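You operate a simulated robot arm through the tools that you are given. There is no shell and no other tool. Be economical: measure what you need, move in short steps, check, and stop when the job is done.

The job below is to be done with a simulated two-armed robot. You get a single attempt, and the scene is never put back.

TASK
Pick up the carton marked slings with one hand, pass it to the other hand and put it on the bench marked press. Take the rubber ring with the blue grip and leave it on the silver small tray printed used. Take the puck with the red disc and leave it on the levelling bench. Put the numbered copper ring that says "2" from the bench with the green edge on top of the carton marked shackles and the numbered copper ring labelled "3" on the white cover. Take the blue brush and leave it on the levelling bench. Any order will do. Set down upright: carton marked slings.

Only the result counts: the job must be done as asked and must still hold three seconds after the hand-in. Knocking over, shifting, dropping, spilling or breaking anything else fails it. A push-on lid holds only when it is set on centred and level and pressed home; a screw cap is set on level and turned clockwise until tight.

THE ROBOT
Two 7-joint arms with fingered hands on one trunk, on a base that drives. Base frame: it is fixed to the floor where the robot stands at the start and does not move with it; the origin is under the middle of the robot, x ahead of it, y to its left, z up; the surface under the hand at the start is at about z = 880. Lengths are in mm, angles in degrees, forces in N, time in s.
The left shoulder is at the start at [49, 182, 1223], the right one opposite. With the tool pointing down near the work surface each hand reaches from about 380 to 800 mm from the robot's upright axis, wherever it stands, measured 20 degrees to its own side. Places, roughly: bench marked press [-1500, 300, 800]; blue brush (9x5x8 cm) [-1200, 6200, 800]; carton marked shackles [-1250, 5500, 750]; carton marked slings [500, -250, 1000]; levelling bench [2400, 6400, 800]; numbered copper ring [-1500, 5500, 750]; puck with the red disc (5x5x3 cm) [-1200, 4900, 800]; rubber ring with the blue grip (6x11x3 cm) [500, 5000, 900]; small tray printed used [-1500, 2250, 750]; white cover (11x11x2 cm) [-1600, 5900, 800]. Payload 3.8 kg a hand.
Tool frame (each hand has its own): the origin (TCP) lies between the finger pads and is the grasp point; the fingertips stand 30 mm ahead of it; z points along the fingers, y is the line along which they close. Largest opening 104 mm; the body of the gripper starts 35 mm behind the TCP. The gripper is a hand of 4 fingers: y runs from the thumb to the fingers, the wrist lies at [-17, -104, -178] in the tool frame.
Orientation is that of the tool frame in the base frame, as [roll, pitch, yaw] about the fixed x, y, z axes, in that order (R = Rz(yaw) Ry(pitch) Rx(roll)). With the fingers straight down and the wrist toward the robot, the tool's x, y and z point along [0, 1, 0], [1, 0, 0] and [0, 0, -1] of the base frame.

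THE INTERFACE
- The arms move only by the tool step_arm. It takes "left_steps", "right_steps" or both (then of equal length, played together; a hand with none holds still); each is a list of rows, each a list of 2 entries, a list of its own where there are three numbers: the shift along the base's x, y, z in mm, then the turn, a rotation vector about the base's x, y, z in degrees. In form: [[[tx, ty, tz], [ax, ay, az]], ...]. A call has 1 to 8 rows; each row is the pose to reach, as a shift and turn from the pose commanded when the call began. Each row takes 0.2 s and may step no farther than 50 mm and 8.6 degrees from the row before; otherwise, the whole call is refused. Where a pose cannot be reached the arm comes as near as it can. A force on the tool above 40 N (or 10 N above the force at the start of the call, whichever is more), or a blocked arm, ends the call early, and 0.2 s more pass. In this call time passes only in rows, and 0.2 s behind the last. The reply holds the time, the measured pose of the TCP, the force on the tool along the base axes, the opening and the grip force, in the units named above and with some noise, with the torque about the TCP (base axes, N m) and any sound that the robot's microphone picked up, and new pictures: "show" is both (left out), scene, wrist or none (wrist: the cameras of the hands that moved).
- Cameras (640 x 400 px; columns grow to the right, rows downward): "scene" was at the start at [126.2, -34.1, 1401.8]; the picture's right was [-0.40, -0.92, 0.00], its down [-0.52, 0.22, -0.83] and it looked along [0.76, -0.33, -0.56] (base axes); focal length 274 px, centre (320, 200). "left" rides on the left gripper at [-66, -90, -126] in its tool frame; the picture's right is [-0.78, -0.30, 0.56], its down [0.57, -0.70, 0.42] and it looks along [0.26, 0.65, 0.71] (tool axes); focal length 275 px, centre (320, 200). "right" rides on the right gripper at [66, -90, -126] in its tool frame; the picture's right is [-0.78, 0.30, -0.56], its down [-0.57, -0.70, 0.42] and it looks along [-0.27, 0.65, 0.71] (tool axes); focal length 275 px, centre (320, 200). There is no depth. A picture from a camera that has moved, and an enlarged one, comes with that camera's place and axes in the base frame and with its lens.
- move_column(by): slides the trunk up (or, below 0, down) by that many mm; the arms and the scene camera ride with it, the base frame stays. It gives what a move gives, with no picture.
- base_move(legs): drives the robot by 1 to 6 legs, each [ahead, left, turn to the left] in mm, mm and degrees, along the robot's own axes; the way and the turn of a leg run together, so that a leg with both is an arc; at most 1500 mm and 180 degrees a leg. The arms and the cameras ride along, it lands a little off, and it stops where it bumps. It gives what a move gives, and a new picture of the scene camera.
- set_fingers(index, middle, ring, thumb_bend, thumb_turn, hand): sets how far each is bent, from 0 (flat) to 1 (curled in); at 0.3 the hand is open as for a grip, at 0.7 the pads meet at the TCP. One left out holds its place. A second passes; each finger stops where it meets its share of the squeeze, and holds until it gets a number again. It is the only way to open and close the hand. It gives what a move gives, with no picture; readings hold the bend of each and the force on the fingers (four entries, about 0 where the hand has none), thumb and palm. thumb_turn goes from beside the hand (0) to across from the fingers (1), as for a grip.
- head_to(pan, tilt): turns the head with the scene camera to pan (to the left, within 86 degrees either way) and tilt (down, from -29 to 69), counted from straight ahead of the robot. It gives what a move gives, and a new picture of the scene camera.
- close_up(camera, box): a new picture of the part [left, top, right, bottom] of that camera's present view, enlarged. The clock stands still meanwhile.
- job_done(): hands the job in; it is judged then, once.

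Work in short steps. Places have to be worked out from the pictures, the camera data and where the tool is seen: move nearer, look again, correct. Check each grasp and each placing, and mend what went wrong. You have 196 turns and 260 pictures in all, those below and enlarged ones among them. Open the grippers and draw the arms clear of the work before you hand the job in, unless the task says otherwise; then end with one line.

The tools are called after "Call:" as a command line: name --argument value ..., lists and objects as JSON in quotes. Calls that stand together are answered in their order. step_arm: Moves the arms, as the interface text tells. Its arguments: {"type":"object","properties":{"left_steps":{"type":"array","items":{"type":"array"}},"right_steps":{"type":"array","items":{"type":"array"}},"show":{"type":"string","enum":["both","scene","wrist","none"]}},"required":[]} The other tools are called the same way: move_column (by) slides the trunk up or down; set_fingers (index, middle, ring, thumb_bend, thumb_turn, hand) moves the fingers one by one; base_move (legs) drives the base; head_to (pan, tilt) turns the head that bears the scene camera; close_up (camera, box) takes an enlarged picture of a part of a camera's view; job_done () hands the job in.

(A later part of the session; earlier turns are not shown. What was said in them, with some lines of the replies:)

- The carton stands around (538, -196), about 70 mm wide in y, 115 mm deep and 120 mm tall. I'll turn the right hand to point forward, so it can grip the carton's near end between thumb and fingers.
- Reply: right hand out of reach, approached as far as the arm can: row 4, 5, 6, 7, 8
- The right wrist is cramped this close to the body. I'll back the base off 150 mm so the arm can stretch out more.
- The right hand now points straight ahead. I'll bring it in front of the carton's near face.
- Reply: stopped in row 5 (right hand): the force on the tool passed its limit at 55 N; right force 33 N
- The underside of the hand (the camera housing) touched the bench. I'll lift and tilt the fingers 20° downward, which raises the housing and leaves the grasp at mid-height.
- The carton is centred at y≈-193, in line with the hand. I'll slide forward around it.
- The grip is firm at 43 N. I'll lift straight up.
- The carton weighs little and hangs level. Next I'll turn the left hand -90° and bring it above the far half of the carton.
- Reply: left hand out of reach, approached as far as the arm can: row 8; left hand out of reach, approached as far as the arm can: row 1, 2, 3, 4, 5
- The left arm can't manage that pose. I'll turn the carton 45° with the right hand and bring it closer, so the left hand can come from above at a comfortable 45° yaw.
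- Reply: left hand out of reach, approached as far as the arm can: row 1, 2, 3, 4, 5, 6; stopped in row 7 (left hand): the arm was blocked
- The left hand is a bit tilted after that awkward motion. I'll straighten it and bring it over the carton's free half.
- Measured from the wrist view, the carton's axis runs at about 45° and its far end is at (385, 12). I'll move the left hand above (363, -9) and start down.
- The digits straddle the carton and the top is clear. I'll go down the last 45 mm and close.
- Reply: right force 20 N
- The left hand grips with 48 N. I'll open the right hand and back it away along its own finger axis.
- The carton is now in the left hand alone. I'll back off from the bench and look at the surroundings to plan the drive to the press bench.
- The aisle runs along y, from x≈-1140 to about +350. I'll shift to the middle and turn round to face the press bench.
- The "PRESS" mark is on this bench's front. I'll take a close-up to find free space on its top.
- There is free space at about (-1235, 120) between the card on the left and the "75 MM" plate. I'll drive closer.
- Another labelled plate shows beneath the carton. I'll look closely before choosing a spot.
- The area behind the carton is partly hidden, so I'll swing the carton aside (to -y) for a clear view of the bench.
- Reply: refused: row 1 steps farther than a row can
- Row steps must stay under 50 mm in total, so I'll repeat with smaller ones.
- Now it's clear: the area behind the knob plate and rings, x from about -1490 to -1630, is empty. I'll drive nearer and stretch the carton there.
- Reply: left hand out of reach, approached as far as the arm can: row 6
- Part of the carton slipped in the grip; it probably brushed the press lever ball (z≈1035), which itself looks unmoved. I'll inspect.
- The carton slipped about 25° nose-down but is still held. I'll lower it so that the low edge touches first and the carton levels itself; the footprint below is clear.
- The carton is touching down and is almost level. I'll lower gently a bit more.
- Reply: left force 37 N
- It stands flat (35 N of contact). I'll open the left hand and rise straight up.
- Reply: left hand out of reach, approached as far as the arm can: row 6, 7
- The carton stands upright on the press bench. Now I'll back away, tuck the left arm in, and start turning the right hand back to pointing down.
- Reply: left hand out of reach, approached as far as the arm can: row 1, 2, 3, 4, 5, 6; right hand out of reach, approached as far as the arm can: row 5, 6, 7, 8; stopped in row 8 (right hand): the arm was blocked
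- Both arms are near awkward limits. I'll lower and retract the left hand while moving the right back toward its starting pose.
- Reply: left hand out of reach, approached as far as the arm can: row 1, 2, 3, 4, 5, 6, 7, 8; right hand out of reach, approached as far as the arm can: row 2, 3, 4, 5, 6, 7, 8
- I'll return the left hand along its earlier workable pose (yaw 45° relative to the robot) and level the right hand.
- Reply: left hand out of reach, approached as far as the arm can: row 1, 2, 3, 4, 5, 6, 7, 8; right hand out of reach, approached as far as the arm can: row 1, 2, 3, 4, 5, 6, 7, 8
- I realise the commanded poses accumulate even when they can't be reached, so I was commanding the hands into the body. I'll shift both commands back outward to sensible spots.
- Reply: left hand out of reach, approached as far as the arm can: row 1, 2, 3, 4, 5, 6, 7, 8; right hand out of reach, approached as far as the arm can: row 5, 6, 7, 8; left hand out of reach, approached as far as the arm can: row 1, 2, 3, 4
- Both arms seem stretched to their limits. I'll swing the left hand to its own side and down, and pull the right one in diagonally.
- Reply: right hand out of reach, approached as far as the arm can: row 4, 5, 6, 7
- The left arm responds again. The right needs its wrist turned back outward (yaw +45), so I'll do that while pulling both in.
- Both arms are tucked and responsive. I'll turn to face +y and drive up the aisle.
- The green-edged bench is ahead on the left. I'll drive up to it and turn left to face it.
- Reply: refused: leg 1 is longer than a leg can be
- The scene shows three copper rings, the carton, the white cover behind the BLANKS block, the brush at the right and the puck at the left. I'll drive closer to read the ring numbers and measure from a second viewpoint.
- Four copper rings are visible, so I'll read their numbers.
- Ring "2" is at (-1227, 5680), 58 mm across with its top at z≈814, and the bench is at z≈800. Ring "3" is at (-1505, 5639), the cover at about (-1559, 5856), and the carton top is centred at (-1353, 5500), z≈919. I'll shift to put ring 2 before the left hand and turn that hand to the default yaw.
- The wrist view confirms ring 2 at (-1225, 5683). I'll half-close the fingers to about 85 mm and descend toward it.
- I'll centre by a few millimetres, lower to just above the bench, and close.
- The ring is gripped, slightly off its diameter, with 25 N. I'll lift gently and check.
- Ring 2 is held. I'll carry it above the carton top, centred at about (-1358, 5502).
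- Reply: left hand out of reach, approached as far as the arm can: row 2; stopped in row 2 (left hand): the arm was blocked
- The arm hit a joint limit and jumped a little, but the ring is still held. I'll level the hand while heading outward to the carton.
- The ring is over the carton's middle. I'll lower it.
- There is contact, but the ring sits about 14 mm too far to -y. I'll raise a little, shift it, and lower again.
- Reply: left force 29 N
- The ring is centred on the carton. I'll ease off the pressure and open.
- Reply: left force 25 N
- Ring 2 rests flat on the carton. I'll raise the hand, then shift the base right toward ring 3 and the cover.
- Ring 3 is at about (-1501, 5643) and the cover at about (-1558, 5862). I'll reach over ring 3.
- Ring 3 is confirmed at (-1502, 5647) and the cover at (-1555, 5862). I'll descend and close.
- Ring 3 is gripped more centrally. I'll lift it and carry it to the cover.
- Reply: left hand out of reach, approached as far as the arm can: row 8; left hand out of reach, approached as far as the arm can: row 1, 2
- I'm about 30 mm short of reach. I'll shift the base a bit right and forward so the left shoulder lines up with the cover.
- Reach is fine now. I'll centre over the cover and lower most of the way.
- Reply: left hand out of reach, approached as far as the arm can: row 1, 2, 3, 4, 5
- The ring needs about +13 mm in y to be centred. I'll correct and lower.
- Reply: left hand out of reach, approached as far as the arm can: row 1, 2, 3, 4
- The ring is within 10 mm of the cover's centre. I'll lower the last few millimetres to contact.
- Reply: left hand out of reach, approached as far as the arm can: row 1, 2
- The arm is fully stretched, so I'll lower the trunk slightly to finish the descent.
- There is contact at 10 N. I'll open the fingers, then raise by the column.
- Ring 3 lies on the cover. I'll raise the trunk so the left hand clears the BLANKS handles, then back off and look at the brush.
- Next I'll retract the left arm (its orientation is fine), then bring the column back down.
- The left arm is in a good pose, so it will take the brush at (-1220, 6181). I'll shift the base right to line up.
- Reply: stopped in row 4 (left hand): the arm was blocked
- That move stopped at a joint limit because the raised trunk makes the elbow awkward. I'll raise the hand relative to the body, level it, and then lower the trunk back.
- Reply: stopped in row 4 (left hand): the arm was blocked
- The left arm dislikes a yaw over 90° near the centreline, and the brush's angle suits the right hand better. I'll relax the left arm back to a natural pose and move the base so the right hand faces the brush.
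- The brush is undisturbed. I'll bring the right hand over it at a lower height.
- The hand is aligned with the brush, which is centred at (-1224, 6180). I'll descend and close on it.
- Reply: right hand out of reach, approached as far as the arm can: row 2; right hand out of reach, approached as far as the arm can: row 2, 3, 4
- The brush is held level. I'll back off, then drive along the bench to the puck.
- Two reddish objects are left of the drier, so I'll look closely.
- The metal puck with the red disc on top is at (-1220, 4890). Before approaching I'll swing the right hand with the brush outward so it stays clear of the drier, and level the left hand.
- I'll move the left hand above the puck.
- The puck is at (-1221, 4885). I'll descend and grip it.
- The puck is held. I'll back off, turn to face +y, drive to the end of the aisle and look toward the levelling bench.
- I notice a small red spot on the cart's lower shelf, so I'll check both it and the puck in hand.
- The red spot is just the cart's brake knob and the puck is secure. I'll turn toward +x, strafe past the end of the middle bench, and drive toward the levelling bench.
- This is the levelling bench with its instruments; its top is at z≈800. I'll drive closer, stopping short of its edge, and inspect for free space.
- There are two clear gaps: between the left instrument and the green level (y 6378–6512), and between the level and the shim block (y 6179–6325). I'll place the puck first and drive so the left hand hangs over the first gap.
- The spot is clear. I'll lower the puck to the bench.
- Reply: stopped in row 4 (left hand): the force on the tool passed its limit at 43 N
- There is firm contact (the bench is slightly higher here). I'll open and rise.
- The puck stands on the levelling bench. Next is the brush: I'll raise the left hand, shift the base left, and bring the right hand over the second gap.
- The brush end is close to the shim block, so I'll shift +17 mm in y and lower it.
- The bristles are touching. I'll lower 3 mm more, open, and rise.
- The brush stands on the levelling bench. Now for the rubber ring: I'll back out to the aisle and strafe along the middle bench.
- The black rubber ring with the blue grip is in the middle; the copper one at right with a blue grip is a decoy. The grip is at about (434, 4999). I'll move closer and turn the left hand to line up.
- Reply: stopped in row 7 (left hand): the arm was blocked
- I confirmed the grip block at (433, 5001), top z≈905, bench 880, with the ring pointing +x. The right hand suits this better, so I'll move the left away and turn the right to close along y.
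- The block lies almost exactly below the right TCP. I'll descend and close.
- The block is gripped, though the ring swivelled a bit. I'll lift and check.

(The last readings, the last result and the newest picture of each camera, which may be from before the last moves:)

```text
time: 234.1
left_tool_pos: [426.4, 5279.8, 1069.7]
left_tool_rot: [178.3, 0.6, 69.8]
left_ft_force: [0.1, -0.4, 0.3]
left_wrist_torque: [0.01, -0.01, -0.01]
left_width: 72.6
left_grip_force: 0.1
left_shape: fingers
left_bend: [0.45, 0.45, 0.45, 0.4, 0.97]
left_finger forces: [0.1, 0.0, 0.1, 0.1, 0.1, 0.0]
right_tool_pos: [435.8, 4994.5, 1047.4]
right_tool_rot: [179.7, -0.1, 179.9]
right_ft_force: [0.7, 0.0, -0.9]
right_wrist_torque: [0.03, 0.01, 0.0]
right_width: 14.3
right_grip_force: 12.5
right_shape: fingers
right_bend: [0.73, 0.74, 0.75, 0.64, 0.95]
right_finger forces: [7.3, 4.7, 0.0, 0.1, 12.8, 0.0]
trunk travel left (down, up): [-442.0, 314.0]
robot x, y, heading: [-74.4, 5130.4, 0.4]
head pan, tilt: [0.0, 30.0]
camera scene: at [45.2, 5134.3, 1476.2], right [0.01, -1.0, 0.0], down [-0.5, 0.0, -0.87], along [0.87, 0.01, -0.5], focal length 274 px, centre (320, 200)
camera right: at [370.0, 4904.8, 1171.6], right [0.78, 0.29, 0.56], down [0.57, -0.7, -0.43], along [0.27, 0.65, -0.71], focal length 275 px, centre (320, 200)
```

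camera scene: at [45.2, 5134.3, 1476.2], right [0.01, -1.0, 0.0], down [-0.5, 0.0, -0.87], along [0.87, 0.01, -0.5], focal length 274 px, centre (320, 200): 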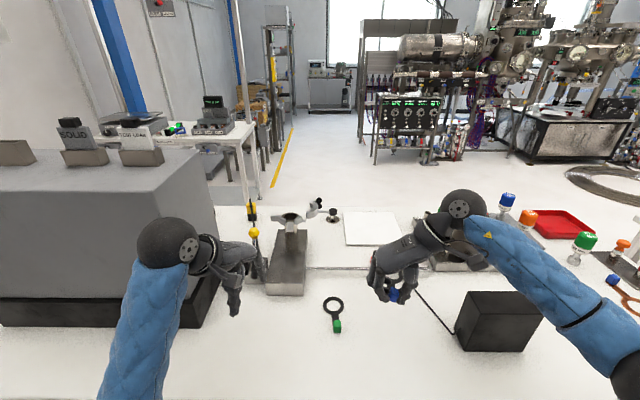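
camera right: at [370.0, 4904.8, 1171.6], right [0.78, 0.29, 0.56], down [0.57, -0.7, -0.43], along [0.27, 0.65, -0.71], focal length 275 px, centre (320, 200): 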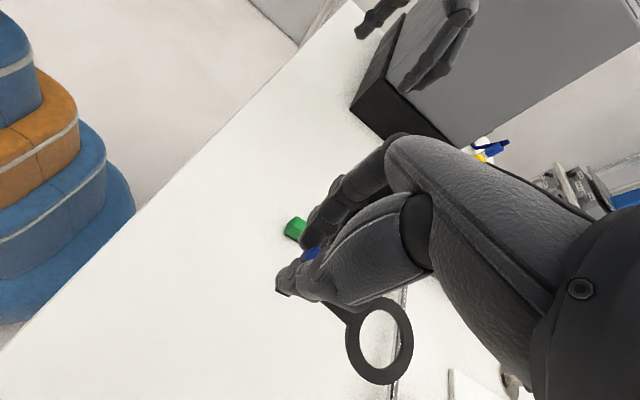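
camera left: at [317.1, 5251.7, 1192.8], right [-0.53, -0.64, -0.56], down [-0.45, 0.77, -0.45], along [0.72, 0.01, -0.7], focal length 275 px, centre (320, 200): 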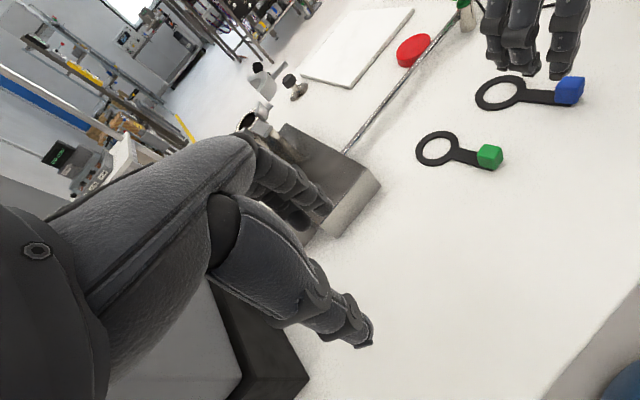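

The rubber ring is held. I'll drive back down the aisle to the tray at (-1500, 2250) and face it.

Call:
base_move --legs '[[-350, 0, 0], [0, -1450, 0], [0, -1400, 0], [0, 0, 90], [0, 0, 90]]'

```text
time: 257.4
left_tool_pos: [-899.3, 2144.9, 1069.2]
left_tool_rot: [178.3, 0.6, -111.3]
left_ft_force: [0.7, 0.1, -0.2]
left_wrist_torque: [-0.01, 0.04, -0.01]
left_width: 73.0
left_grip_force: 0.1
left_shape: fingers
left_bend: [0.45, 0.45, 0.45, 0.4, 0.97]
left_finger forces: [0.0, 0.1, 0.0, 0.0, 0.0, 0.0]
right_tool_pos: [-904.0, 2430.5, 1046.7]
right_tool_rot: [179.8, 0.0, -1.1]
right_ft_force: [0.2, -0.3, -1.3]
right_wrist_torque: [0.0, -0.01, 0.02]
right_width: 13.8
right_grip_force: 10.9
right_shape: fingers
right_bend: [0.74, 0.74, 0.75, 0.64, 0.95]
right_finger forces: [5.8, 4.8, 0.0, 0.0, 11.9, 0.0]
trunk travel left (down, up): [-442.0, 314.0]
robot x, y, heading: [-397.6, 2287.8, 179.4]
head pan, tilt: [0.0, 30.0]
camera scene: at [-520.9, 2286.6, 1476.1], right [0.01, 1.0, 0.0], down [0.5, 0.0, -0.87], along [-0.87, 0.01, -0.5], focal length 274 px, centre (320, 200)
```

scene: 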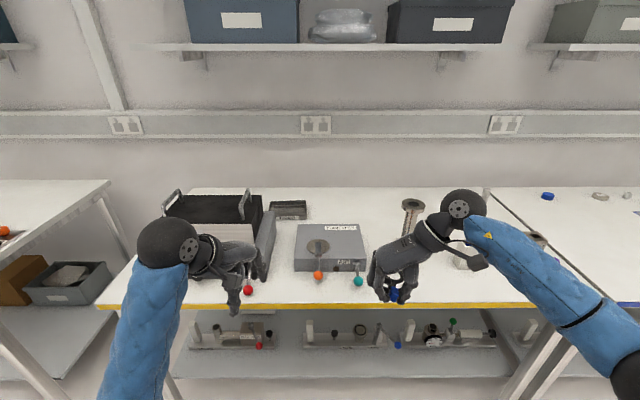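

Call:
head_to --pan 0 --tilt 40

Call:
close_up --camera "scene" --box '[170, 120, 440, 280]'

```text
time: 258.1
left_tool_pos: [-901.0, 2146.5, 1069.1]
left_tool_rot: [178.3, 0.7, -111.2]
left_ft_force: [0.7, -0.1, -0.2]
left_wrist_torque: [-0.01, -0.02, -0.01]
left_width: 72.7
left_grip_force: 0.1
left_shape: fingers
left_bend: [0.45, 0.45, 0.45, 0.4, 0.97]
left_finger forces: [0.0, 0.0, 0.1, 0.0, 0.0, 0.1]
right_tool_pos: [-904.6, 2430.4, 1047.0]
right_tool_rot: [179.7, 0.0, -1.2]
right_ft_force: [-0.4, -0.6, -0.1]
right_wrist_torque: [-0.01, -0.02, 0.02]
right_width: 13.8
right_grip_force: 11.1
right_shape: fingers
right_bend: [0.74, 0.74, 0.75, 0.64, 0.95]
right_finger forces: [5.8, 4.7, 0.1, 0.0, 11.9, 0.0]
trunk travel left (down, up): [-442.0, 314.0]
robot x, y, heading: [-399.5, 2287.1, 179.7]
head pan, tilt: [0.0, 40.0]
camera scene: at [-515.5, 2286.7, 1460.9], right [0.01, 1.0, 0.0], down [0.64, -0.01, -0.77], along [-0.77, 0.01, -0.64], focal length 274 px, centre (320, 200)
```

scene: 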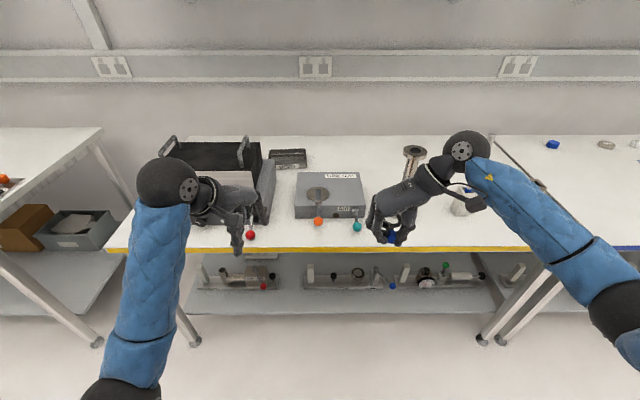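

```text
2.37 times, centred on (305, 200) of scene
camera zoom: at [-515.5, 2286.7, 1460.9], right [0.01, 1.0, 0.0], down [0.64, -0.01, -0.77], along [-0.77, 0.01, -0.64], focal length 650 px, centre (356, 200)
```

zoom: 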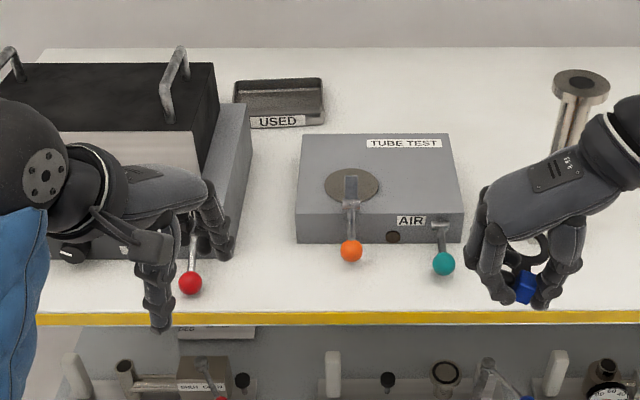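

The silver "USED" tray is at the back, about (-1595, 2165). I'll turn the right hand (more reach with the wrist behind) and raise both hands before moving closer.

Call:
step_arm --right_steps '[[[0, 5, 5], [0, 0, -8.5]], [[0, 10, 12], [0, 0, -17]], [[0, 15, 20], [0, 0, -25.5]], [[0, 20, 28], [0, 0, -34]], [[0, 25, 36], [0, 0, -42.5]], [[0, 30, 44], [0, 0, -51]], [[0, 35, 52], [0, 0, -59.5]], [[0, 35, 60], [0, 0, -66]]]' --left_steps '[[[0, -5, 15], [0, 0, 0]], [[0, -10, 30], [0, 0, 0]], [[0, -15, 45], [0, 0, 0]], [[5, -20, 60], [0, 0, 0]], [[10, -25, 75], [0, 0, 0]], [[15, -30, 90], [0, 0, 0]], [[20, -35, 105], [0, 0, 0]], [[20, -40, 120], [0, 0, 0]]]' --show "none"

Call:
base_move --legs '[[260, 0, 0.4], [0, 280, 0]]'

Call:
close_up --camera "scene" --box '[240, 90, 500, 250]'

```text
time: 259.9
left_tool_pos: [-880.3, 2105.7, 1190.2]
left_tool_rot: [178.5, 0.7, -111.2]
left_ft_force: [-0.2, -0.5, 0.5]
left_wrist_torque: [0.0, -0.03, 0.0]
left_width: 72.7
left_grip_force: 0.0
left_shape: fingers
left_bend: [0.45, 0.45, 0.45, 0.4, 0.97]
left_finger forces: [0.1, 0.0, 0.0, 0.1, 0.1, 0.0]
right_tool_pos: [-904.1, 2464.8, 1107.6]
right_tool_rot: [179.8, 0.0, -67.3]
right_ft_force: [0.6, 0.7, 0.5]
right_wrist_torque: [-0.01, 0.0, 0.01]
right_width: 5.8
right_grip_force: 10.4
right_shape: fingers
right_bend: [0.74, 0.74, 0.75, 0.66, 0.94]
right_finger forces: [3.5, 7.9, 0.1, 0.0, 9.5, 0.0]
trunk travel left (down, up): [-442.0, 314.0]
robot x, y, heading: [-394.4, 2285.8, 179.4]
head pan, tilt: [0.0, 40.0]
```

```text
time: 263.4
left_tool_pos: [-1141.7, 1824.5, 1189.5]
left_tool_rot: [178.4, 0.7, -110.9]
left_ft_force: [0.2, 0.0, 1.2]
left_wrist_torque: [0.01, 0.0, -0.02]
left_width: 72.6
left_grip_force: 0.1
left_shape: fingers
left_bend: [0.45, 0.45, 0.45, 0.4, 0.97]
left_finger forces: [0.1, 0.1, 0.0, 0.0, 0.1, 0.0]
right_tool_pos: [-1169.1, 2182.5, 1106.6]
right_tool_rot: [179.7, 0.0, -66.7]
right_ft_force: [-0.8, 0.2, -1.1]
right_wrist_torque: [0.02, 0.0, 0.02]
right_width: 5.9
right_grip_force: 10.5
right_shape: fingers
right_bend: [0.74, 0.74, 0.75, 0.66, 0.94]
right_finger forces: [3.6, 7.8, 0.1, 0.1, 9.6, 0.0]
trunk travel left (down, up): [-442.0, 314.0]
robot x, y, heading: [-659.8, 2007.3, 179.8]
head pan, tilt: [0.0, 40.0]
camera scene: at [-778.0, 2006.5, 1460.8], right [0.0, 1.0, 0.0], down [0.64, 0.0, -0.77], along [-0.77, 0.0, -0.64], focal length 274 px, centre (320, 200)
```

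scene: 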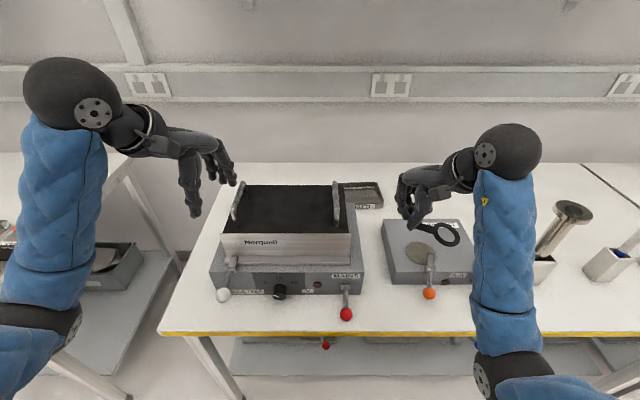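

```text
2.46 times, centred on (370, 170) of scene
camera zoom: at [-778.0, 2006.5, 1460.8], right [0.0, 1.0, 0.0], down [0.64, 0.0, -0.77], along [-0.77, 0.0, -0.64], focal length 675 px, centre (197, 274)
```

zoom: 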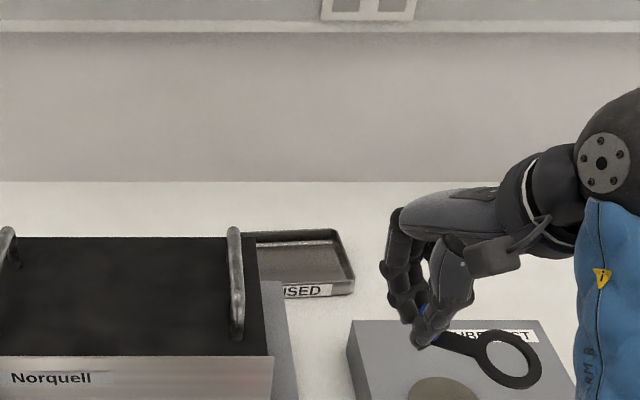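

The tray centre is at (-1592, 2163). I'll park the left hand outward so it clears the device, drive up, then stretch the right hand over the tray at this height with a forward tilt and lower by the column.

Call:
step_arm --left_steps '[[[12, -30, 0], [0, 0, 0]], [[24, -62, 0], [0, 0, 0]], [[36, -94, 0], [0, 0, 0]], [[48, -126, 0], [0, 0, 0]], [[60, -157, 0], [0, 0, 0]]]' --show "none"

Call:
base_move --legs '[[155, 14, 0]]'

Call:
step_arm --right_steps '[[[-35, -8, 0], [0, 2.5, 0]], [[-70, -16, 0], [0, 5, 0]], [[-105, -24, 0], [0, 7.5, 0]], [[-140, -32, 0], [0, 10, 0]], [[-175, -40, 0], [0, 12.5, 0]], [[-210, -50, 0], [0, 15, 0]], [[-245, -58, 0], [0, 17.5, 0]], [[-274, -66, 0], [0, 20, 0]]]' --show "both"

```text
time: 264.6
left_tool_pos: [-1081.5, 1667.6, 1190.3]
left_tool_rot: [178.4, 0.6, -111.0]
left_ft_force: [-0.3, -0.4, 0.6]
left_wrist_torque: [0.0, 0.02, 0.0]
left_width: 72.8
left_grip_force: 0.1
left_shape: fingers
left_bend: [0.45, 0.45, 0.45, 0.4, 0.97]
left_finger forces: [0.0, 0.0, 0.0, 0.0, 0.0, 0.1]
right_tool_pos: [-1169.3, 2183.3, 1107.0]
right_tool_rot: [179.7, 0.1, -66.8]
right_ft_force: [-0.1, -0.5, 0.0]
right_wrist_torque: [0.02, 0.02, -0.01]
right_width: 5.8
right_grip_force: 10.0
right_shape: fingers
right_bend: [0.74, 0.74, 0.75, 0.66, 0.94]
right_finger forces: [3.6, 7.9, 0.1, 0.0, 9.5, 0.0]
trunk travel left (down, up): [-442.0, 314.0]
robot x, y, heading: [-657.9, 2010.1, 179.9]
head pan, tilt: [0.0, 40.0]
```

```text
time: 265.9
left_tool_pos: [-1239.1, 1654.5, 1189.7]
left_tool_rot: [178.4, 0.5, -110.9]
left_ft_force: [-1.2, -0.6, 0.5]
left_wrist_torque: [0.0, -0.03, 0.0]
left_width: 72.8
left_grip_force: 0.0
left_shape: fingers
left_bend: [0.45, 0.45, 0.45, 0.4, 0.97]
left_finger forces: [0.0, 0.0, 0.0, 0.0, 0.1, 0.0]
right_tool_pos: [-1325.9, 2170.7, 1105.1]
right_tool_rot: [179.9, 0.1, -66.8]
right_ft_force: [0.3, 0.3, -0.9]
right_wrist_torque: [0.01, 0.01, 0.0]
right_width: 5.6
right_grip_force: 10.7
right_shape: fingers
right_bend: [0.74, 0.74, 0.75, 0.66, 0.94]
right_finger forces: [3.7, 7.8, 0.0, 0.0, 9.5, 0.1]
trunk travel left (down, up): [-442.0, 314.0]
robot x, y, heading: [-816.9, 1991.7, 180.0]
head pan, tilt: [0.0, 40.0]
camera scene: at [-935.6, 1994.0, 1460.6], right [0.0, 1.0, 0.0], down [0.64, 0.0, -0.77], along [-0.77, 0.0, -0.64], focal length 274 px, centre (320, 200)
```

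scene: 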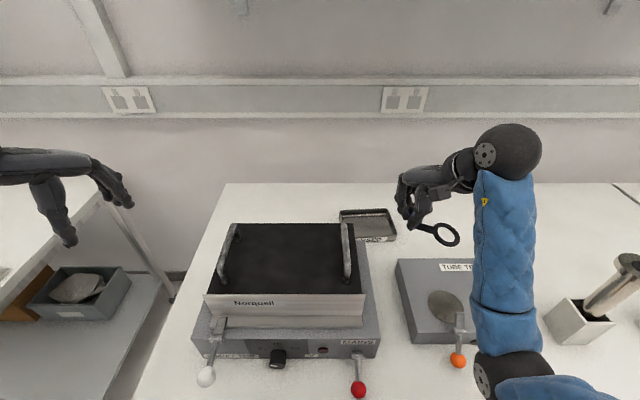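

```text
time: 267.8
left_tool_pos: [-1239.2, 1653.5, 1190.4]
left_tool_rot: [178.3, 0.6, -110.9]
left_ft_force: [0.4, -0.2, 0.4]
left_wrist_torque: [-0.01, 0.01, -0.01]
left_width: 72.9
left_grip_force: 0.0
left_shape: fingers
left_bend: [0.45, 0.45, 0.45, 0.4, 0.97]
left_finger forces: [0.0, 0.1, 0.0, 0.0, 0.1, 0.0]
right_tool_pos: [-1598.3, 2104.2, 1107.5]
right_tool_rot: [161.2, 7.8, -68.1]
right_ft_force: [0.7, 0.1, -0.7]
right_wrist_torque: [0.0, 0.0, 0.01]
right_width: 5.0
right_grip_force: 9.7
right_shape: fingers
right_bend: [0.74, 0.74, 0.75, 0.66, 0.94]
right_finger forces: [2.6, 7.4, 0.1, 0.2, 9.4, 0.0]
trunk travel left (down, up): [-442.0, 314.0]
robot x, y, heading: [-817.5, 1991.8, 180.1]
head pan, tilt: [0.0, 40.0]
camera scene: at [-933.9, 1993.5, 1460.8], right [0.0, 1.0, 0.0], down [0.64, 0.0, -0.77], along [-0.77, 0.0, -0.64], focal length 274 px, centre (320, 200)
camera right: at [-1452.8, 2079.7, 1186.6], right [-0.35, 0.6, 0.72], down [0.24, 0.8, -0.54], along [-0.9, -0.01, -0.43], focal length 275 px, centre (320, 200)
```

scene: 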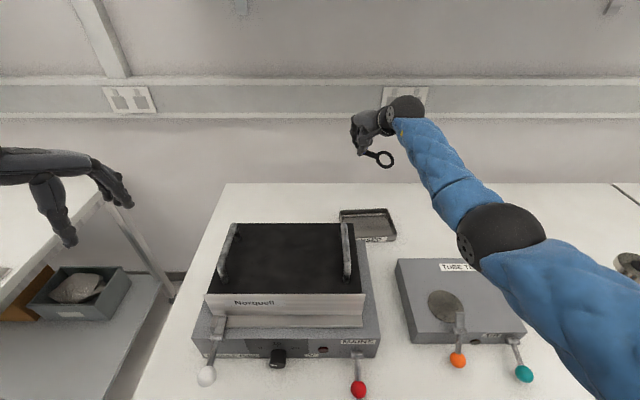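
right: 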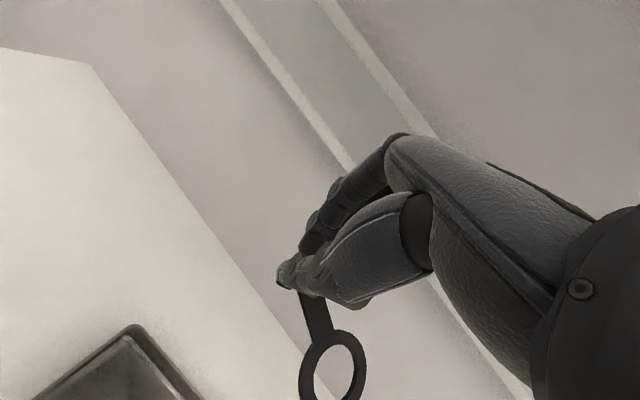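

The arm reaches over the tray easily. I'll shift +15 mm in y, lower the column 180 mm (keeping the elbow clear of the lever balls), and then look.

Call:
step_arm --right_steps '[[[0, 16, 0], [0, 0, 0]]]' --show "none"

Call:
move_column --by -180

Call:
close_up --camera "scene" --box '[300, 80, 640, 300]'

Call:
close_up --camera "right" --box '[0, 0, 640, 400]'

```text
time: 268.1
left_tool_pos: [-1238.1, 1655.3, 1190.1]
left_tool_rot: [178.4, 0.6, -110.8]
left_ft_force: [0.6, -0.4, -0.3]
left_wrist_torque: [0.0, -0.04, 0.01]
left_width: 72.8
left_grip_force: 0.0
left_shape: fingers
left_bend: [0.45, 0.45, 0.45, 0.4, 0.97]
left_finger forces: [0.0, 0.0, 0.0, 0.0, 0.1, 0.0]
right_tool_pos: [-1598.4, 2121.5, 1107.3]
right_tool_rot: [161.2, 7.7, -68.1]
right_ft_force: [-0.5, 0.2, -0.2]
right_wrist_torque: [-0.04, 0.03, -0.04]
right_width: 5.5
right_grip_force: 9.7
right_shape: fingers
right_bend: [0.74, 0.74, 0.75, 0.66, 0.94]
right_finger forces: [2.8, 7.3, 0.0, 0.0, 9.3, 0.0]
trunk travel left (down, up): [-442.0, 314.0]
robot x, y, heading: [-813.0, 1994.8, 180.0]
head pan, tilt: [0.0, 40.0]
```

```text
time: 270.1
left_tool_pos: [-1236.8, 1654.7, 1012.0]
left_tool_rot: [178.2, 0.6, -110.9]
left_ft_force: [0.1, -0.4, 0.9]
left_wrist_torque: [0.03, 0.03, -0.03]
left_width: 73.0
left_grip_force: 0.0
left_shape: fingers
left_bend: [0.45, 0.45, 0.45, 0.4, 0.97]
left_finger forces: [0.2, 0.1, 0.0, 0.0, 0.0, 0.1]
right_tool_pos: [-1598.6, 2120.4, 928.2]
right_tool_rot: [161.3, 7.7, -68.0]
right_ft_force: [-0.4, 0.2, 0.4]
right_wrist_torque: [-0.01, -0.01, 0.01]
right_width: 5.4
right_grip_force: 9.4
right_shape: fingers
right_bend: [0.74, 0.74, 0.75, 0.66, 0.94]
right_finger forces: [3.0, 7.4, 0.0, 0.0, 9.3, 0.0]
trunk travel left (down, up): [-262.0, 494.0]
robot x, y, heading: [-815.4, 1994.8, 179.8]
head pan, tilt: [0.0, 40.0]
```

```text
1.82 times, centred on (470, 190) of scene
camera zoom: at [-990.5, 1994.3, 1278.7], right [0.0, 1.0, 0.0], down [0.64, 0.0, -0.77], along [-0.77, 0.0, -0.64], focal length 499 px, centre (47, 218)
```

zoom: 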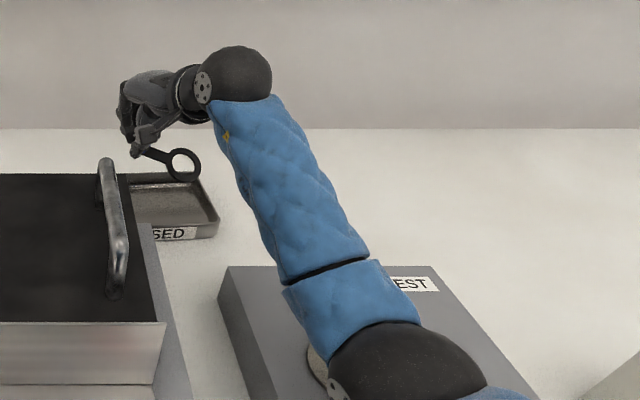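

```text
1.00 times, centred on (320, 200) of right (not enlarged: the box is as wide or as high as the picture)
camera zoom: at [-1451.8, 2095.7, 1007.0], right [-0.35, 0.6, 0.72], down [0.25, 0.8, -0.54], along [-0.9, -0.01, -0.43], focal length 275 px, centre (320, 200)
```

zoom: 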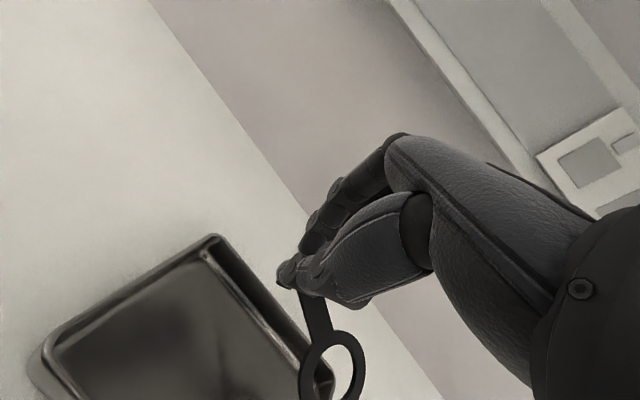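

The object's centre matches the tray centre in plan. I'll lower with the arm in small increments.

Call:
step_arm --right_steps '[[[0, 0, -20], [0, 0, 0]], [[0, 0, -40], [0, 0, 0]], [[0, 0, -58], [0, 0, 0]], [[0, 0, -66], [0, 0, 0]]]' --show "wrist"

```text
time: 271.1
left_tool_pos: [-1238.1, 1654.6, 1009.9]
left_tool_rot: [178.3, 0.6, -110.9]
left_ft_force: [0.0, 0.6, -0.3]
left_wrist_torque: [-0.03, 0.01, 0.0]
left_width: 72.9
left_grip_force: 0.0
left_shape: fingers
left_bend: [0.45, 0.45, 0.45, 0.4, 0.97]
left_finger forces: [0.0, 0.0, 0.0, 0.0, 0.0, 0.0]
right_tool_pos: [-1597.6, 2119.7, 860.7]
right_tool_rot: [161.2, 7.8, -68.0]
right_ft_force: [-1.0, -0.3, 1.1]
right_wrist_torque: [0.04, -0.03, 0.0]
right_width: 5.2
right_grip_force: 9.7
right_shape: fingers
right_bend: [0.74, 0.74, 0.75, 0.66, 0.95]
right_finger forces: [3.0, 8.0, 0.0, 0.1, 8.7, 0.0]
trunk travel left (down, up): [-262.0, 494.0]
robot x, y, heading: [-815.8, 1995.9, 179.9]
head pan, tilt: [0.0, 40.0]
camera right: at [-1451.9, 2094.9, 940.4], right [-0.35, 0.6, 0.72], down [0.24, 0.8, -0.54], along [-0.9, -0.01, -0.43], focal length 275 px, centre (320, 200)
```

right: 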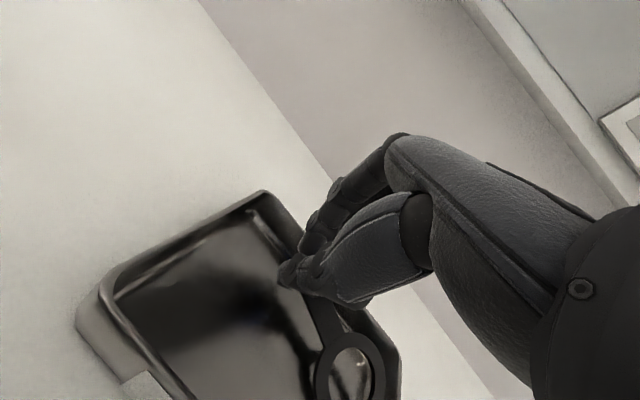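

The ring is inside the rim. I'll lower a little more until it touches.

Call:
step_arm --right_steps '[[[0, 0, -6], [0, 0, 0]], [[0, 0, -12], [0, 0, 0]], [[0, 0, -16], [0, 0, 0]]]' --show "wrist"

```text
time: 271.9
left_tool_pos: [-1237.5, 1654.5, 1010.4]
left_tool_rot: [178.2, 0.6, -110.9]
left_ft_force: [-0.1, -0.2, 0.8]
left_wrist_torque: [-0.03, 0.02, 0.02]
left_width: 72.9
left_grip_force: 0.1
left_shape: fingers
left_bend: [0.45, 0.45, 0.45, 0.4, 0.97]
left_finger forces: [0.1, 0.0, 0.1, 0.0, 0.1, 0.0]
right_tool_pos: [-1598.4, 2120.2, 845.7]
right_tool_rot: [161.2, 7.8, -68.1]
right_ft_force: [-0.5, -1.3, 2.0]
right_wrist_torque: [0.11, -0.05, -0.02]
right_width: 5.2
right_grip_force: 10.3
right_shape: fingers
right_bend: [0.74, 0.74, 0.75, 0.66, 0.95]
right_finger forces: [4.3, 9.2, 0.0, 0.0, 8.9, 0.0]
trunk travel left (down, up): [-262.0, 494.0]
robot x, y, heading: [-815.9, 1990.1, 180.0]
head pan, tilt: [0.0, 40.0]
camera right: at [-1452.1, 2095.0, 924.9], right [-0.35, 0.6, 0.72], down [0.24, 0.8, -0.54], along [-0.9, -0.01, -0.43], focal length 275 px, centre (320, 200)
```

right: 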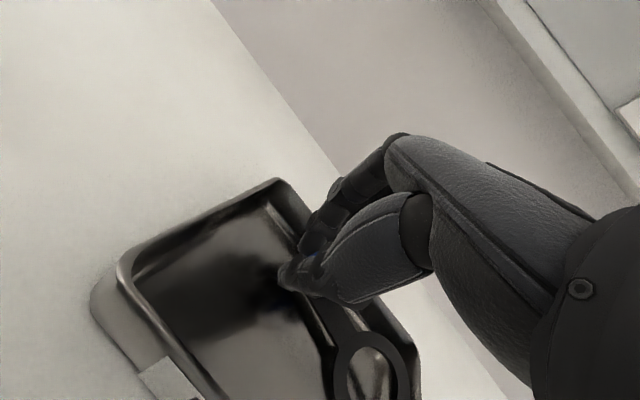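

It has only just made contact, but the ring is close to the right rim. I'll lift slightly, shift 10 mm toward the middle, lower again and release.

Call:
step_arm --right_steps '[[[0, 0, 10], [0, 0, 0]], [[4, -11, 10], [0, 0, 0]], [[4, -11, 0], [0, 0, 0]], [[4, -11, -6], [0, 0, 0]], [[4, -11, -11], [0, 0, 0]]]' --show "none"

Call:
close_up --camera "right" --box '[80, 150, 480, 400]'

Call:
close_up --camera "scene" --box '[330, 130, 450, 220]'

```text
time: 273.1
left_tool_pos: [-1235.2, 1654.1, 1012.1]
left_tool_rot: [178.1, 0.5, -111.0]
left_ft_force: [0.1, 0.0, 0.2]
left_wrist_torque: [-0.02, -0.04, 0.01]
left_width: 72.9
left_grip_force: 0.0
left_shape: fingers
left_bend: [0.45, 0.45, 0.45, 0.4, 0.97]
left_finger forces: [0.0, 0.0, 0.0, 0.0, 0.0, 0.0]
right_tool_pos: [-1593.1, 2109.8, 843.3]
right_tool_rot: [160.4, 7.9, -68.1]
right_ft_force: [6.6, 2.5, 24.8]
right_wrist_torque: [0.09, -0.53, 0.08]
right_width: 4.7
right_grip_force: 26.0
right_shape: fingers
right_bend: [0.74, 0.74, 0.75, 0.67, 0.96]
right_finger forces: [4.4, 11.2, 0.0, 0.0, 36.4, 0.1]
trunk travel left (down, up): [-262.0, 494.0]
robot x, y, heading: [-814.6, 1993.6, 179.7]
head pan, tilt: [0.0, 40.0]
```

```text
1.60 times, centred on (280, 275) of right
camera zoom: at [-1446.5, 2084.5, 920.3], right [-0.34, 0.6, 0.72], down [0.24, 0.8, -0.55], along [-0.91, -0.01, -0.41], focal length 440 px, centre (384, 80)
```

zoom: 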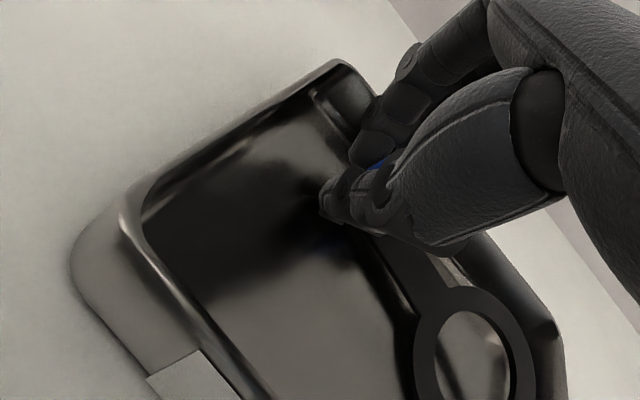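

```text
4.44 times, centred on (390, 175) of scene
camera zoom: at [-987.2, 1994.1, 1279.5], right [0.0, 1.0, 0.0], down [0.64, 0.0, -0.77], along [-0.77, 0.0, -0.64], focal length 1219 px, centre (9, 311)
```

zoom: 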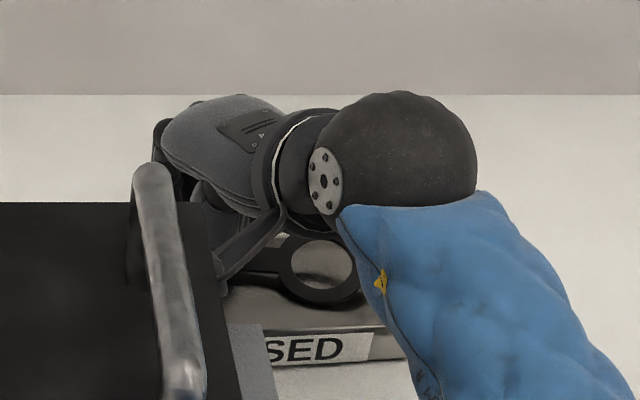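

The thumb is now touching the tray floor (25 N), with the ring inside the tray. I'll ease up slightly and open.

Call:
step_arm --right_steps '[[[0, 0, 4], [0, 0, 0]]]' --show "none"

Call:
set_fingers --hand "right" --index 0.58 --middle 0.58 --ring 0.58 --thumb_bend 0.55

Call:
close_up --camera "right" --box '[80, 150, 480, 400]'

```text
time: 273.6
left_tool_pos: [-1236.2, 1654.7, 1011.4]
left_tool_rot: [178.1, 0.7, -111.0]
left_ft_force: [-0.4, -0.5, 0.3]
left_wrist_torque: [0.01, 0.06, 0.0]
left_width: 72.6
left_grip_force: 0.1
left_shape: fingers
left_bend: [0.45, 0.45, 0.45, 0.4, 0.97]
left_finger forces: [0.1, 0.0, 0.0, 0.0, 0.0, 0.1]
right_tool_pos: [-1592.7, 2109.8, 842.5]
right_tool_rot: [160.9, 7.8, -68.0]
right_ft_force: [1.3, 1.3, 20.6]
right_wrist_torque: [0.12, -0.37, 0.05]
right_width: 4.5
right_grip_force: 24.7
right_shape: fingers
right_bend: [0.74, 0.74, 0.75, 0.68, 0.96]
right_finger forces: [4.4, 11.8, 0.0, 0.1, 33.2, 0.0]
trunk travel left (down, up): [-262.0, 494.0]
robot x, y, heading: [-816.9, 1991.4, 179.9]
head pan, tilt: [0.0, 40.0]
```

```text
time: 274.6
left_tool_pos: [-1236.0, 1655.4, 1011.5]
left_tool_rot: [178.2, 0.6, -110.9]
left_ft_force: [-0.7, -0.4, 1.1]
left_wrist_torque: [-0.03, -0.01, 0.0]
left_width: 72.9
left_grip_force: 0.0
left_shape: fingers
left_bend: [0.45, 0.45, 0.45, 0.4, 0.97]
left_finger forces: [0.0, 0.0, 0.0, 0.1, 0.0, 0.0]
right_tool_pos: [-1593.4, 2108.9, 842.3]
right_tool_rot: [160.9, 7.8, -67.9]
right_ft_force: [7.1, -2.1, 18.6]
right_wrist_torque: [-0.07, 0.04, -0.17]
right_width: 24.1
right_grip_force: 12.2
right_shape: fingers
right_bend: [0.57, 0.6, 0.62, 0.65, 0.98]
right_finger forces: [0.0, 4.8, 6.0, 0.1, 13.6, 0.0]
trunk travel left (down, up): [-262.0, 494.0]
robot x, y, heading: [-815.9, 1995.1, 180.0]
head pan, tilt: [0.0, 40.0]
```

```text
1.60 times, centred on (280, 275) of right
camera zoom: at [-1446.1, 2083.9, 920.5], right [-0.35, 0.6, 0.72], down [0.24, 0.8, -0.55], along [-0.91, -0.01, -0.42], focal length 440 px, centre (384, 80)
```

zoom: 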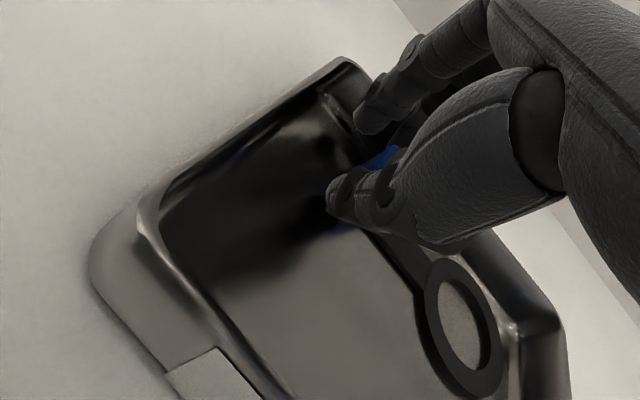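

The ring dropped into the tray and the fingers are slightly open. I'll raise a little and see whether the block stays.

Call:
step_arm --right_steps '[[[3, 2, 8], [0, 0, 0]], [[3, 2, 16], [0, 0, 0]]]' --show "none"

Call:
set_fingers --hand "right" --index 0.52 --middle 0.52 --ring 0.52 --thumb_bend 0.48

Call:
close_up --camera "right" --box '[80, 150, 480, 400]'

```text
time: 275.1
left_tool_pos: [-1236.4, 1655.5, 1009.5]
left_tool_rot: [178.3, 0.7, -110.9]
left_ft_force: [-0.5, -0.6, 0.1]
left_wrist_torque: [-0.03, 0.02, -0.01]
left_width: 72.7
left_grip_force: 0.0
left_shape: fingers
left_bend: [0.45, 0.45, 0.45, 0.4, 0.97]
left_finger forces: [0.0, 0.1, 0.0, 0.0, 0.0, 0.0]
right_tool_pos: [-1589.5, 2111.8, 850.8]
right_tool_rot: [161.7, 7.9, -68.1]
right_ft_force: [-1.0, 0.0, 0.3]
right_wrist_torque: [0.02, -0.06, -0.02]
right_width: 37.6
right_grip_force: 0.1
right_shape: fingers
right_bend: [0.57, 0.57, 0.57, 0.55, 0.97]
right_finger forces: [0.0, 0.0, 0.0, 0.0, 0.0, 0.0]
trunk travel left (down, up): [-262.0, 494.0]
robot x, y, heading: [-816.3, 1993.2, 180.1]
head pan, tilt: [0.0, 40.0]
```

```text
time: 276.1
left_tool_pos: [-1237.9, 1653.6, 1010.2]
left_tool_rot: [178.4, 0.7, -111.0]
left_ft_force: [-1.0, -0.3, -0.1]
left_wrist_torque: [0.0, -0.01, 0.01]
left_width: 72.6
left_grip_force: 0.1
left_shape: fingers
left_bend: [0.45, 0.45, 0.45, 0.4, 0.97]
left_finger forces: [0.0, 0.0, 0.0, 0.1, 0.0, 0.1]
right_tool_pos: [-1591.3, 2112.2, 853.0]
right_tool_rot: [161.2, 7.8, -68.0]
right_ft_force: [-0.4, -0.7, 0.1]
right_wrist_torque: [-0.01, -0.02, 0.0]
right_width: 53.0
right_grip_force: 0.0
right_shape: fingers
right_bend: [0.52, 0.52, 0.52, 0.48, 0.97]
right_finger forces: [0.0, 0.0, 0.0, 0.1, 0.0, 0.1]
trunk travel left (down, up): [-262.0, 494.0]
robot x, y, heading: [-816.1, 1989.9, 180.1]
head pan, tilt: [0.0, 40.0]
```

```text
1.60 times, centred on (280, 275) of right
camera zoom: at [-1445.1, 2086.7, 933.6], right [-0.35, 0.6, 0.72], down [0.24, 0.8, -0.54], along [-0.9, -0.01, -0.43], focal length 440 px, centre (384, 80)
```

zoom: 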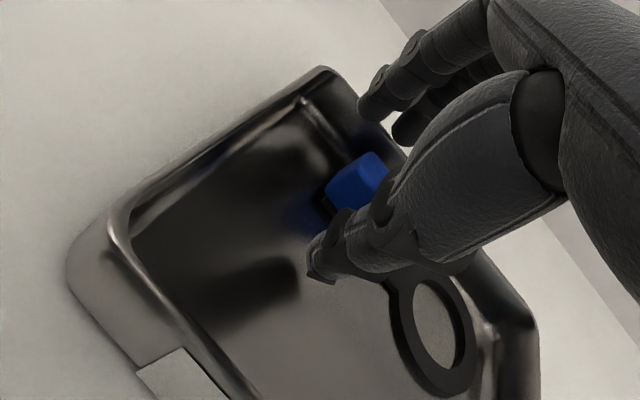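

The ring lies in the tray, free of the hand. I'll raise the trunk and check.

Call:
step_arm --right_steps '[[[0, 0, 15], [0, 0, 0]], [[0, 0, 35], [0, 0, 0]], [[0, 0, 60], [0, 0, 0]]]' --show "none"

Call:
move_column --by 180

Call:
close_up --camera "scene" --box '[300, 180, 440, 270]'

```text
time: 276.9
left_tool_pos: [-1238.5, 1653.7, 1010.4]
left_tool_rot: [178.3, 0.6, -111.0]
left_ft_force: [0.2, -0.2, 0.8]
left_wrist_torque: [0.0, -0.01, -0.02]
left_width: 72.8
left_grip_force: 0.0
left_shape: fingers
left_bend: [0.45, 0.45, 0.45, 0.4, 0.97]
left_finger forces: [0.0, 0.0, 0.0, 0.0, 0.0, 0.0]
right_tool_pos: [-1591.2, 2112.9, 915.4]
right_tool_rot: [161.2, 7.8, -68.1]
right_ft_force: [-0.5, -0.1, -0.3]
right_wrist_torque: [0.02, 0.05, 0.03]
right_width: 53.5
right_grip_force: 0.1
right_shape: fingers
right_bend: [0.52, 0.52, 0.52, 0.48, 0.97]
right_finger forces: [0.0, 0.0, 0.0, 0.0, 0.0, 0.0]
trunk travel left (down, up): [-262.0, 494.0]
robot x, y, heading: [-814.1, 1995.6, 179.8]
head pan, tilt: [0.0, 40.0]
```

```text
time: 278.9
left_tool_pos: [-1237.7, 1654.4, 1188.7]
left_tool_rot: [178.4, 0.5, -110.9]
left_ft_force: [-0.3, -0.7, -0.1]
left_wrist_torque: [0.04, 0.05, 0.01]
left_width: 72.7
left_grip_force: 0.2
left_shape: fingers
left_bend: [0.45, 0.45, 0.45, 0.4, 0.97]
left_finger forces: [0.1, 0.1, 0.0, 0.0, 0.1, 0.0]
right_tool_pos: [-1591.0, 2111.3, 1093.0]
right_tool_rot: [161.2, 7.8, -68.0]
right_ft_force: [-0.6, 0.5, 0.4]
right_wrist_torque: [0.0, 0.01, -0.01]
right_width: 53.0
right_grip_force: 0.0
right_shape: fingers
right_bend: [0.52, 0.52, 0.52, 0.48, 0.97]
right_finger forces: [0.0, 0.0, 0.0, 0.1, 0.0, 0.0]
trunk travel left (down, up): [-442.0, 314.0]
robot x, y, heading: [-816.2, 1994.0, 179.8]
head pan, tilt: [0.0, 40.0]
```

```text
4.44 times, centred on (370, 225) of scene
camera zoom: at [-933.9, 1994.1, 1460.7], right [0.0, 1.0, 0.0], down [0.64, 0.0, -0.77], along [-0.77, 0.0, -0.64], focal length 1219 px, centre (98, 89)
```

zoom: 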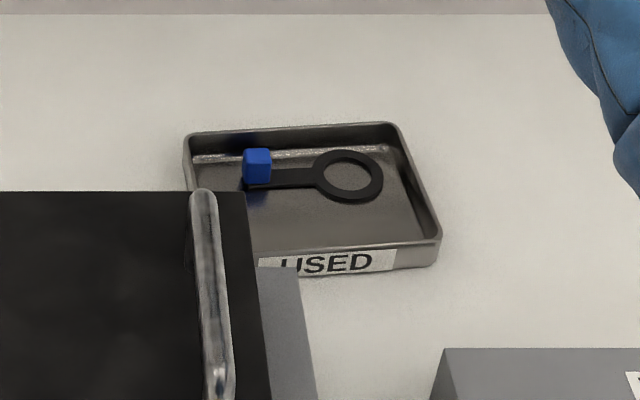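

The rubber ring lies flat in the USED tray. I'll back off clear of the bench and open both hands.

Call:
base_move --legs '[[-430, 0, 0]]'

Call:
set_fingers --hand "right" --index 0.25 --middle 0.25 --ring 0.25 --thumb_bend 0.25

Call:
set_fingers --hand "left" --index 0.25 --middle 0.25 --ring 0.25 --thumb_bend 0.25

Call:
head_to --pan 55 --tilt 25

```text
time: 281.6
left_tool_pos: [-810.0, 1654.3, 1190.1]
left_tool_rot: [178.3, 0.6, -111.0]
left_ft_force: [0.6, 0.2, 0.0]
left_wrist_torque: [-0.02, 0.01, 0.0]
left_width: 72.8
left_grip_force: 0.0
left_shape: fingers
left_bend: [0.45, 0.45, 0.45, 0.4, 0.97]
left_finger forces: [0.0, 0.0, 0.0, 0.1, 0.0, 0.0]
right_tool_pos: [-1162.4, 2111.3, 1094.9]
right_tool_rot: [161.2, 7.8, -68.2]
right_ft_force: [0.6, 0.2, 0.0]
right_wrist_torque: [-0.03, 0.03, 0.02]
right_width: 53.3
right_grip_force: 0.1
right_shape: fingers
right_bend: [0.52, 0.52, 0.52, 0.48, 0.97]
right_finger forces: [0.0, 0.1, 0.0, 0.0, 0.0, 0.0]
trunk travel left (down, up): [-442.0, 314.0]
robot x, y, heading: [-387.4, 1990.2, 179.5]
head pan, tilt: [0.0, 40.0]
camera scene: at [-504.5, 1992.8, 1460.9], right [0.01, 1.0, 0.0], down [0.64, 0.0, -0.77], along [-0.77, 0.0, -0.64], focal length 274 px, centre (320, 200)
```

scene: 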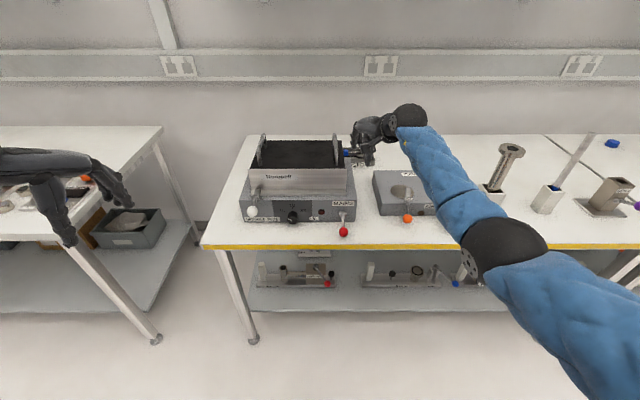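

```text
time: 282.6
left_tool_pos: [-810.9, 1654.3, 1191.1]
left_tool_rot: [178.3, 0.5, -111.1]
left_ft_force: [-0.3, 0.0, 0.1]
left_wrist_torque: [-0.02, -0.01, 0.03]
left_width: 72.8
left_grip_force: 0.0
left_shape: fingers
left_bend: [0.45, 0.45, 0.45, 0.4, 0.97]
left_finger forces: [0.0, 0.0, 0.0, 0.0, 0.0, 0.0]
right_tool_pos: [-1161.5, 2111.9, 1094.4]
right_tool_rot: [161.2, 7.7, -68.2]
right_ft_force: [0.2, 1.1, 0.6]
right_wrist_torque: [-0.01, -0.01, -0.04]
right_width: 115.2
right_grip_force: 0.1
right_shape: fingers
right_bend: [0.25, 0.25, 0.25, 0.25, 0.97]
right_finger forces: [0.0, 0.0, 0.0, 0.0, 0.0, 0.1]
trunk travel left (down, up): [-442.0, 314.0]
robot x, y, heading: [-386.6, 1988.6, 179.8]
head pan, tilt: [0.0, 40.0]
```

```text
time: 283.6
left_tool_pos: [-810.6, 1654.2, 1189.1]
left_tool_rot: [178.3, 0.7, -111.1]
left_ft_force: [0.3, -0.7, -0.1]
left_wrist_torque: [-0.01, 0.02, 0.01]
left_width: 115.5
left_grip_force: 0.0
left_shape: fingers
left_bend: [0.25, 0.25, 0.25, 0.25, 0.97]
left_finger forces: [0.0, 0.0, 0.1, 0.1, 0.0, 0.0]
right_tool_pos: [-1162.5, 2112.7, 1094.4]
right_tool_rot: [161.3, 7.8, -68.2]
right_ft_force: [0.5, -0.4, 0.1]
right_wrist_torque: [0.01, 0.04, -0.01]
right_width: 115.3
right_grip_force: 0.0
right_shape: fingers
right_bend: [0.25, 0.25, 0.25, 0.25, 0.97]
right_finger forces: [0.0, 0.0, 0.1, 0.1, 0.1, 0.1]
trunk travel left (down, up): [-442.0, 314.0]
robot x, y, heading: [-390.8, 1990.6, 179.6]
head pan, tilt: [0.0, 40.0]
```

```text
time: 284.8
left_tool_pos: [-810.6, 1654.5, 1189.3]
left_tool_rot: [178.2, 0.5, -110.9]
left_ft_force: [-0.7, 0.2, -0.2]
left_wrist_torque: [0.01, 0.02, -0.05]
left_width: 115.2
left_grip_force: 0.0
left_shape: fingers
left_bend: [0.25, 0.25, 0.25, 0.25, 0.97]
left_finger forces: [0.0, 0.1, 0.1, 0.0, 0.1, 0.0]
right_tool_pos: [-1163.3, 2113.5, 1094.3]
right_tool_rot: [161.2, 7.9, -68.2]
right_ft_force: [-0.2, 0.4, 0.3]
right_wrist_torque: [0.03, 0.02, 0.0]
right_width: 115.6
right_grip_force: 0.0
right_shape: fingers
right_bend: [0.25, 0.25, 0.25, 0.25, 0.97]
right_finger forces: [0.0, 0.0, 0.0, 0.0, 0.1, 0.1]
trunk travel left (down, up): [-442.0, 314.0]
robot x, y, heading: [-385.9, 1990.2, 179.6]
head pan, tilt: [55.0, 25.0]
camera scene: at [-473.8, 1917.3, 1484.1], right [-0.82, 0.58, 0.0], down [0.24, 0.34, -0.91], along [-0.52, -0.74, -0.42], focal length 274 px, centre (320, 200)
```

scene: 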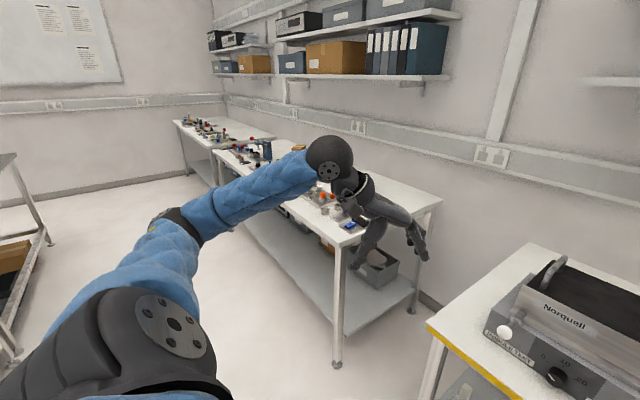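

Everything is placed. I'll back a little further so the right hand clears the bench, then hand in.

Call:
base_move --legs '[[-160, 0, 0]]'

Call:
job_done

```text
time: 286.2
left_tool_pos: [-648.1, 1653.8, 1191.1]
left_tool_rot: [178.2, 0.7, -111.1]
left_ft_force: [-0.3, 0.0, -0.4]
left_wrist_torque: [0.01, 0.0, 0.0]
left_width: 115.8
left_grip_force: 0.1
left_shape: fingers
left_bend: [0.25, 0.25, 0.25, 0.25, 0.97]
left_finger forces: [0.0, 0.1, 0.0, 0.0, 0.0, 0.0]
right_tool_pos: [-999.7, 2111.6, 1094.5]
right_tool_rot: [161.0, 7.7, -68.3]
right_ft_force: [0.3, -0.1, 0.7]
right_wrist_torque: [-0.01, 0.02, 0.03]
right_width: 115.6
right_grip_force: 0.0
right_shape: fingers
right_bend: [0.25, 0.25, 0.25, 0.25, 0.97]
right_finger forces: [0.0, 0.1, 0.1, 0.0, 0.0, 0.0]
trunk travel left (down, up): [-442.0, 314.0]
robot x, y, heading: [-228.8, 1996.2, 179.9]
head pan, tilt: [55.0, 25.0]
camera scene: at [-310.4, 1916.3, 1484.3], right [-0.82, 0.58, 0.0], down [0.24, 0.34, -0.91], along [-0.52, -0.74, -0.42], focal length 274 px, centre (320, 200)
```

scene: 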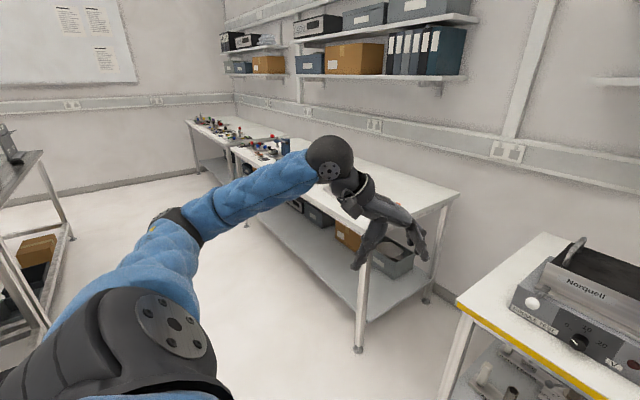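

```text
The job is handed in.
```

I handed the job in with all six items placed as asked and the slings carton upright; on the way there the carton probably brushed the press lever, which looked unmoved afterwards.
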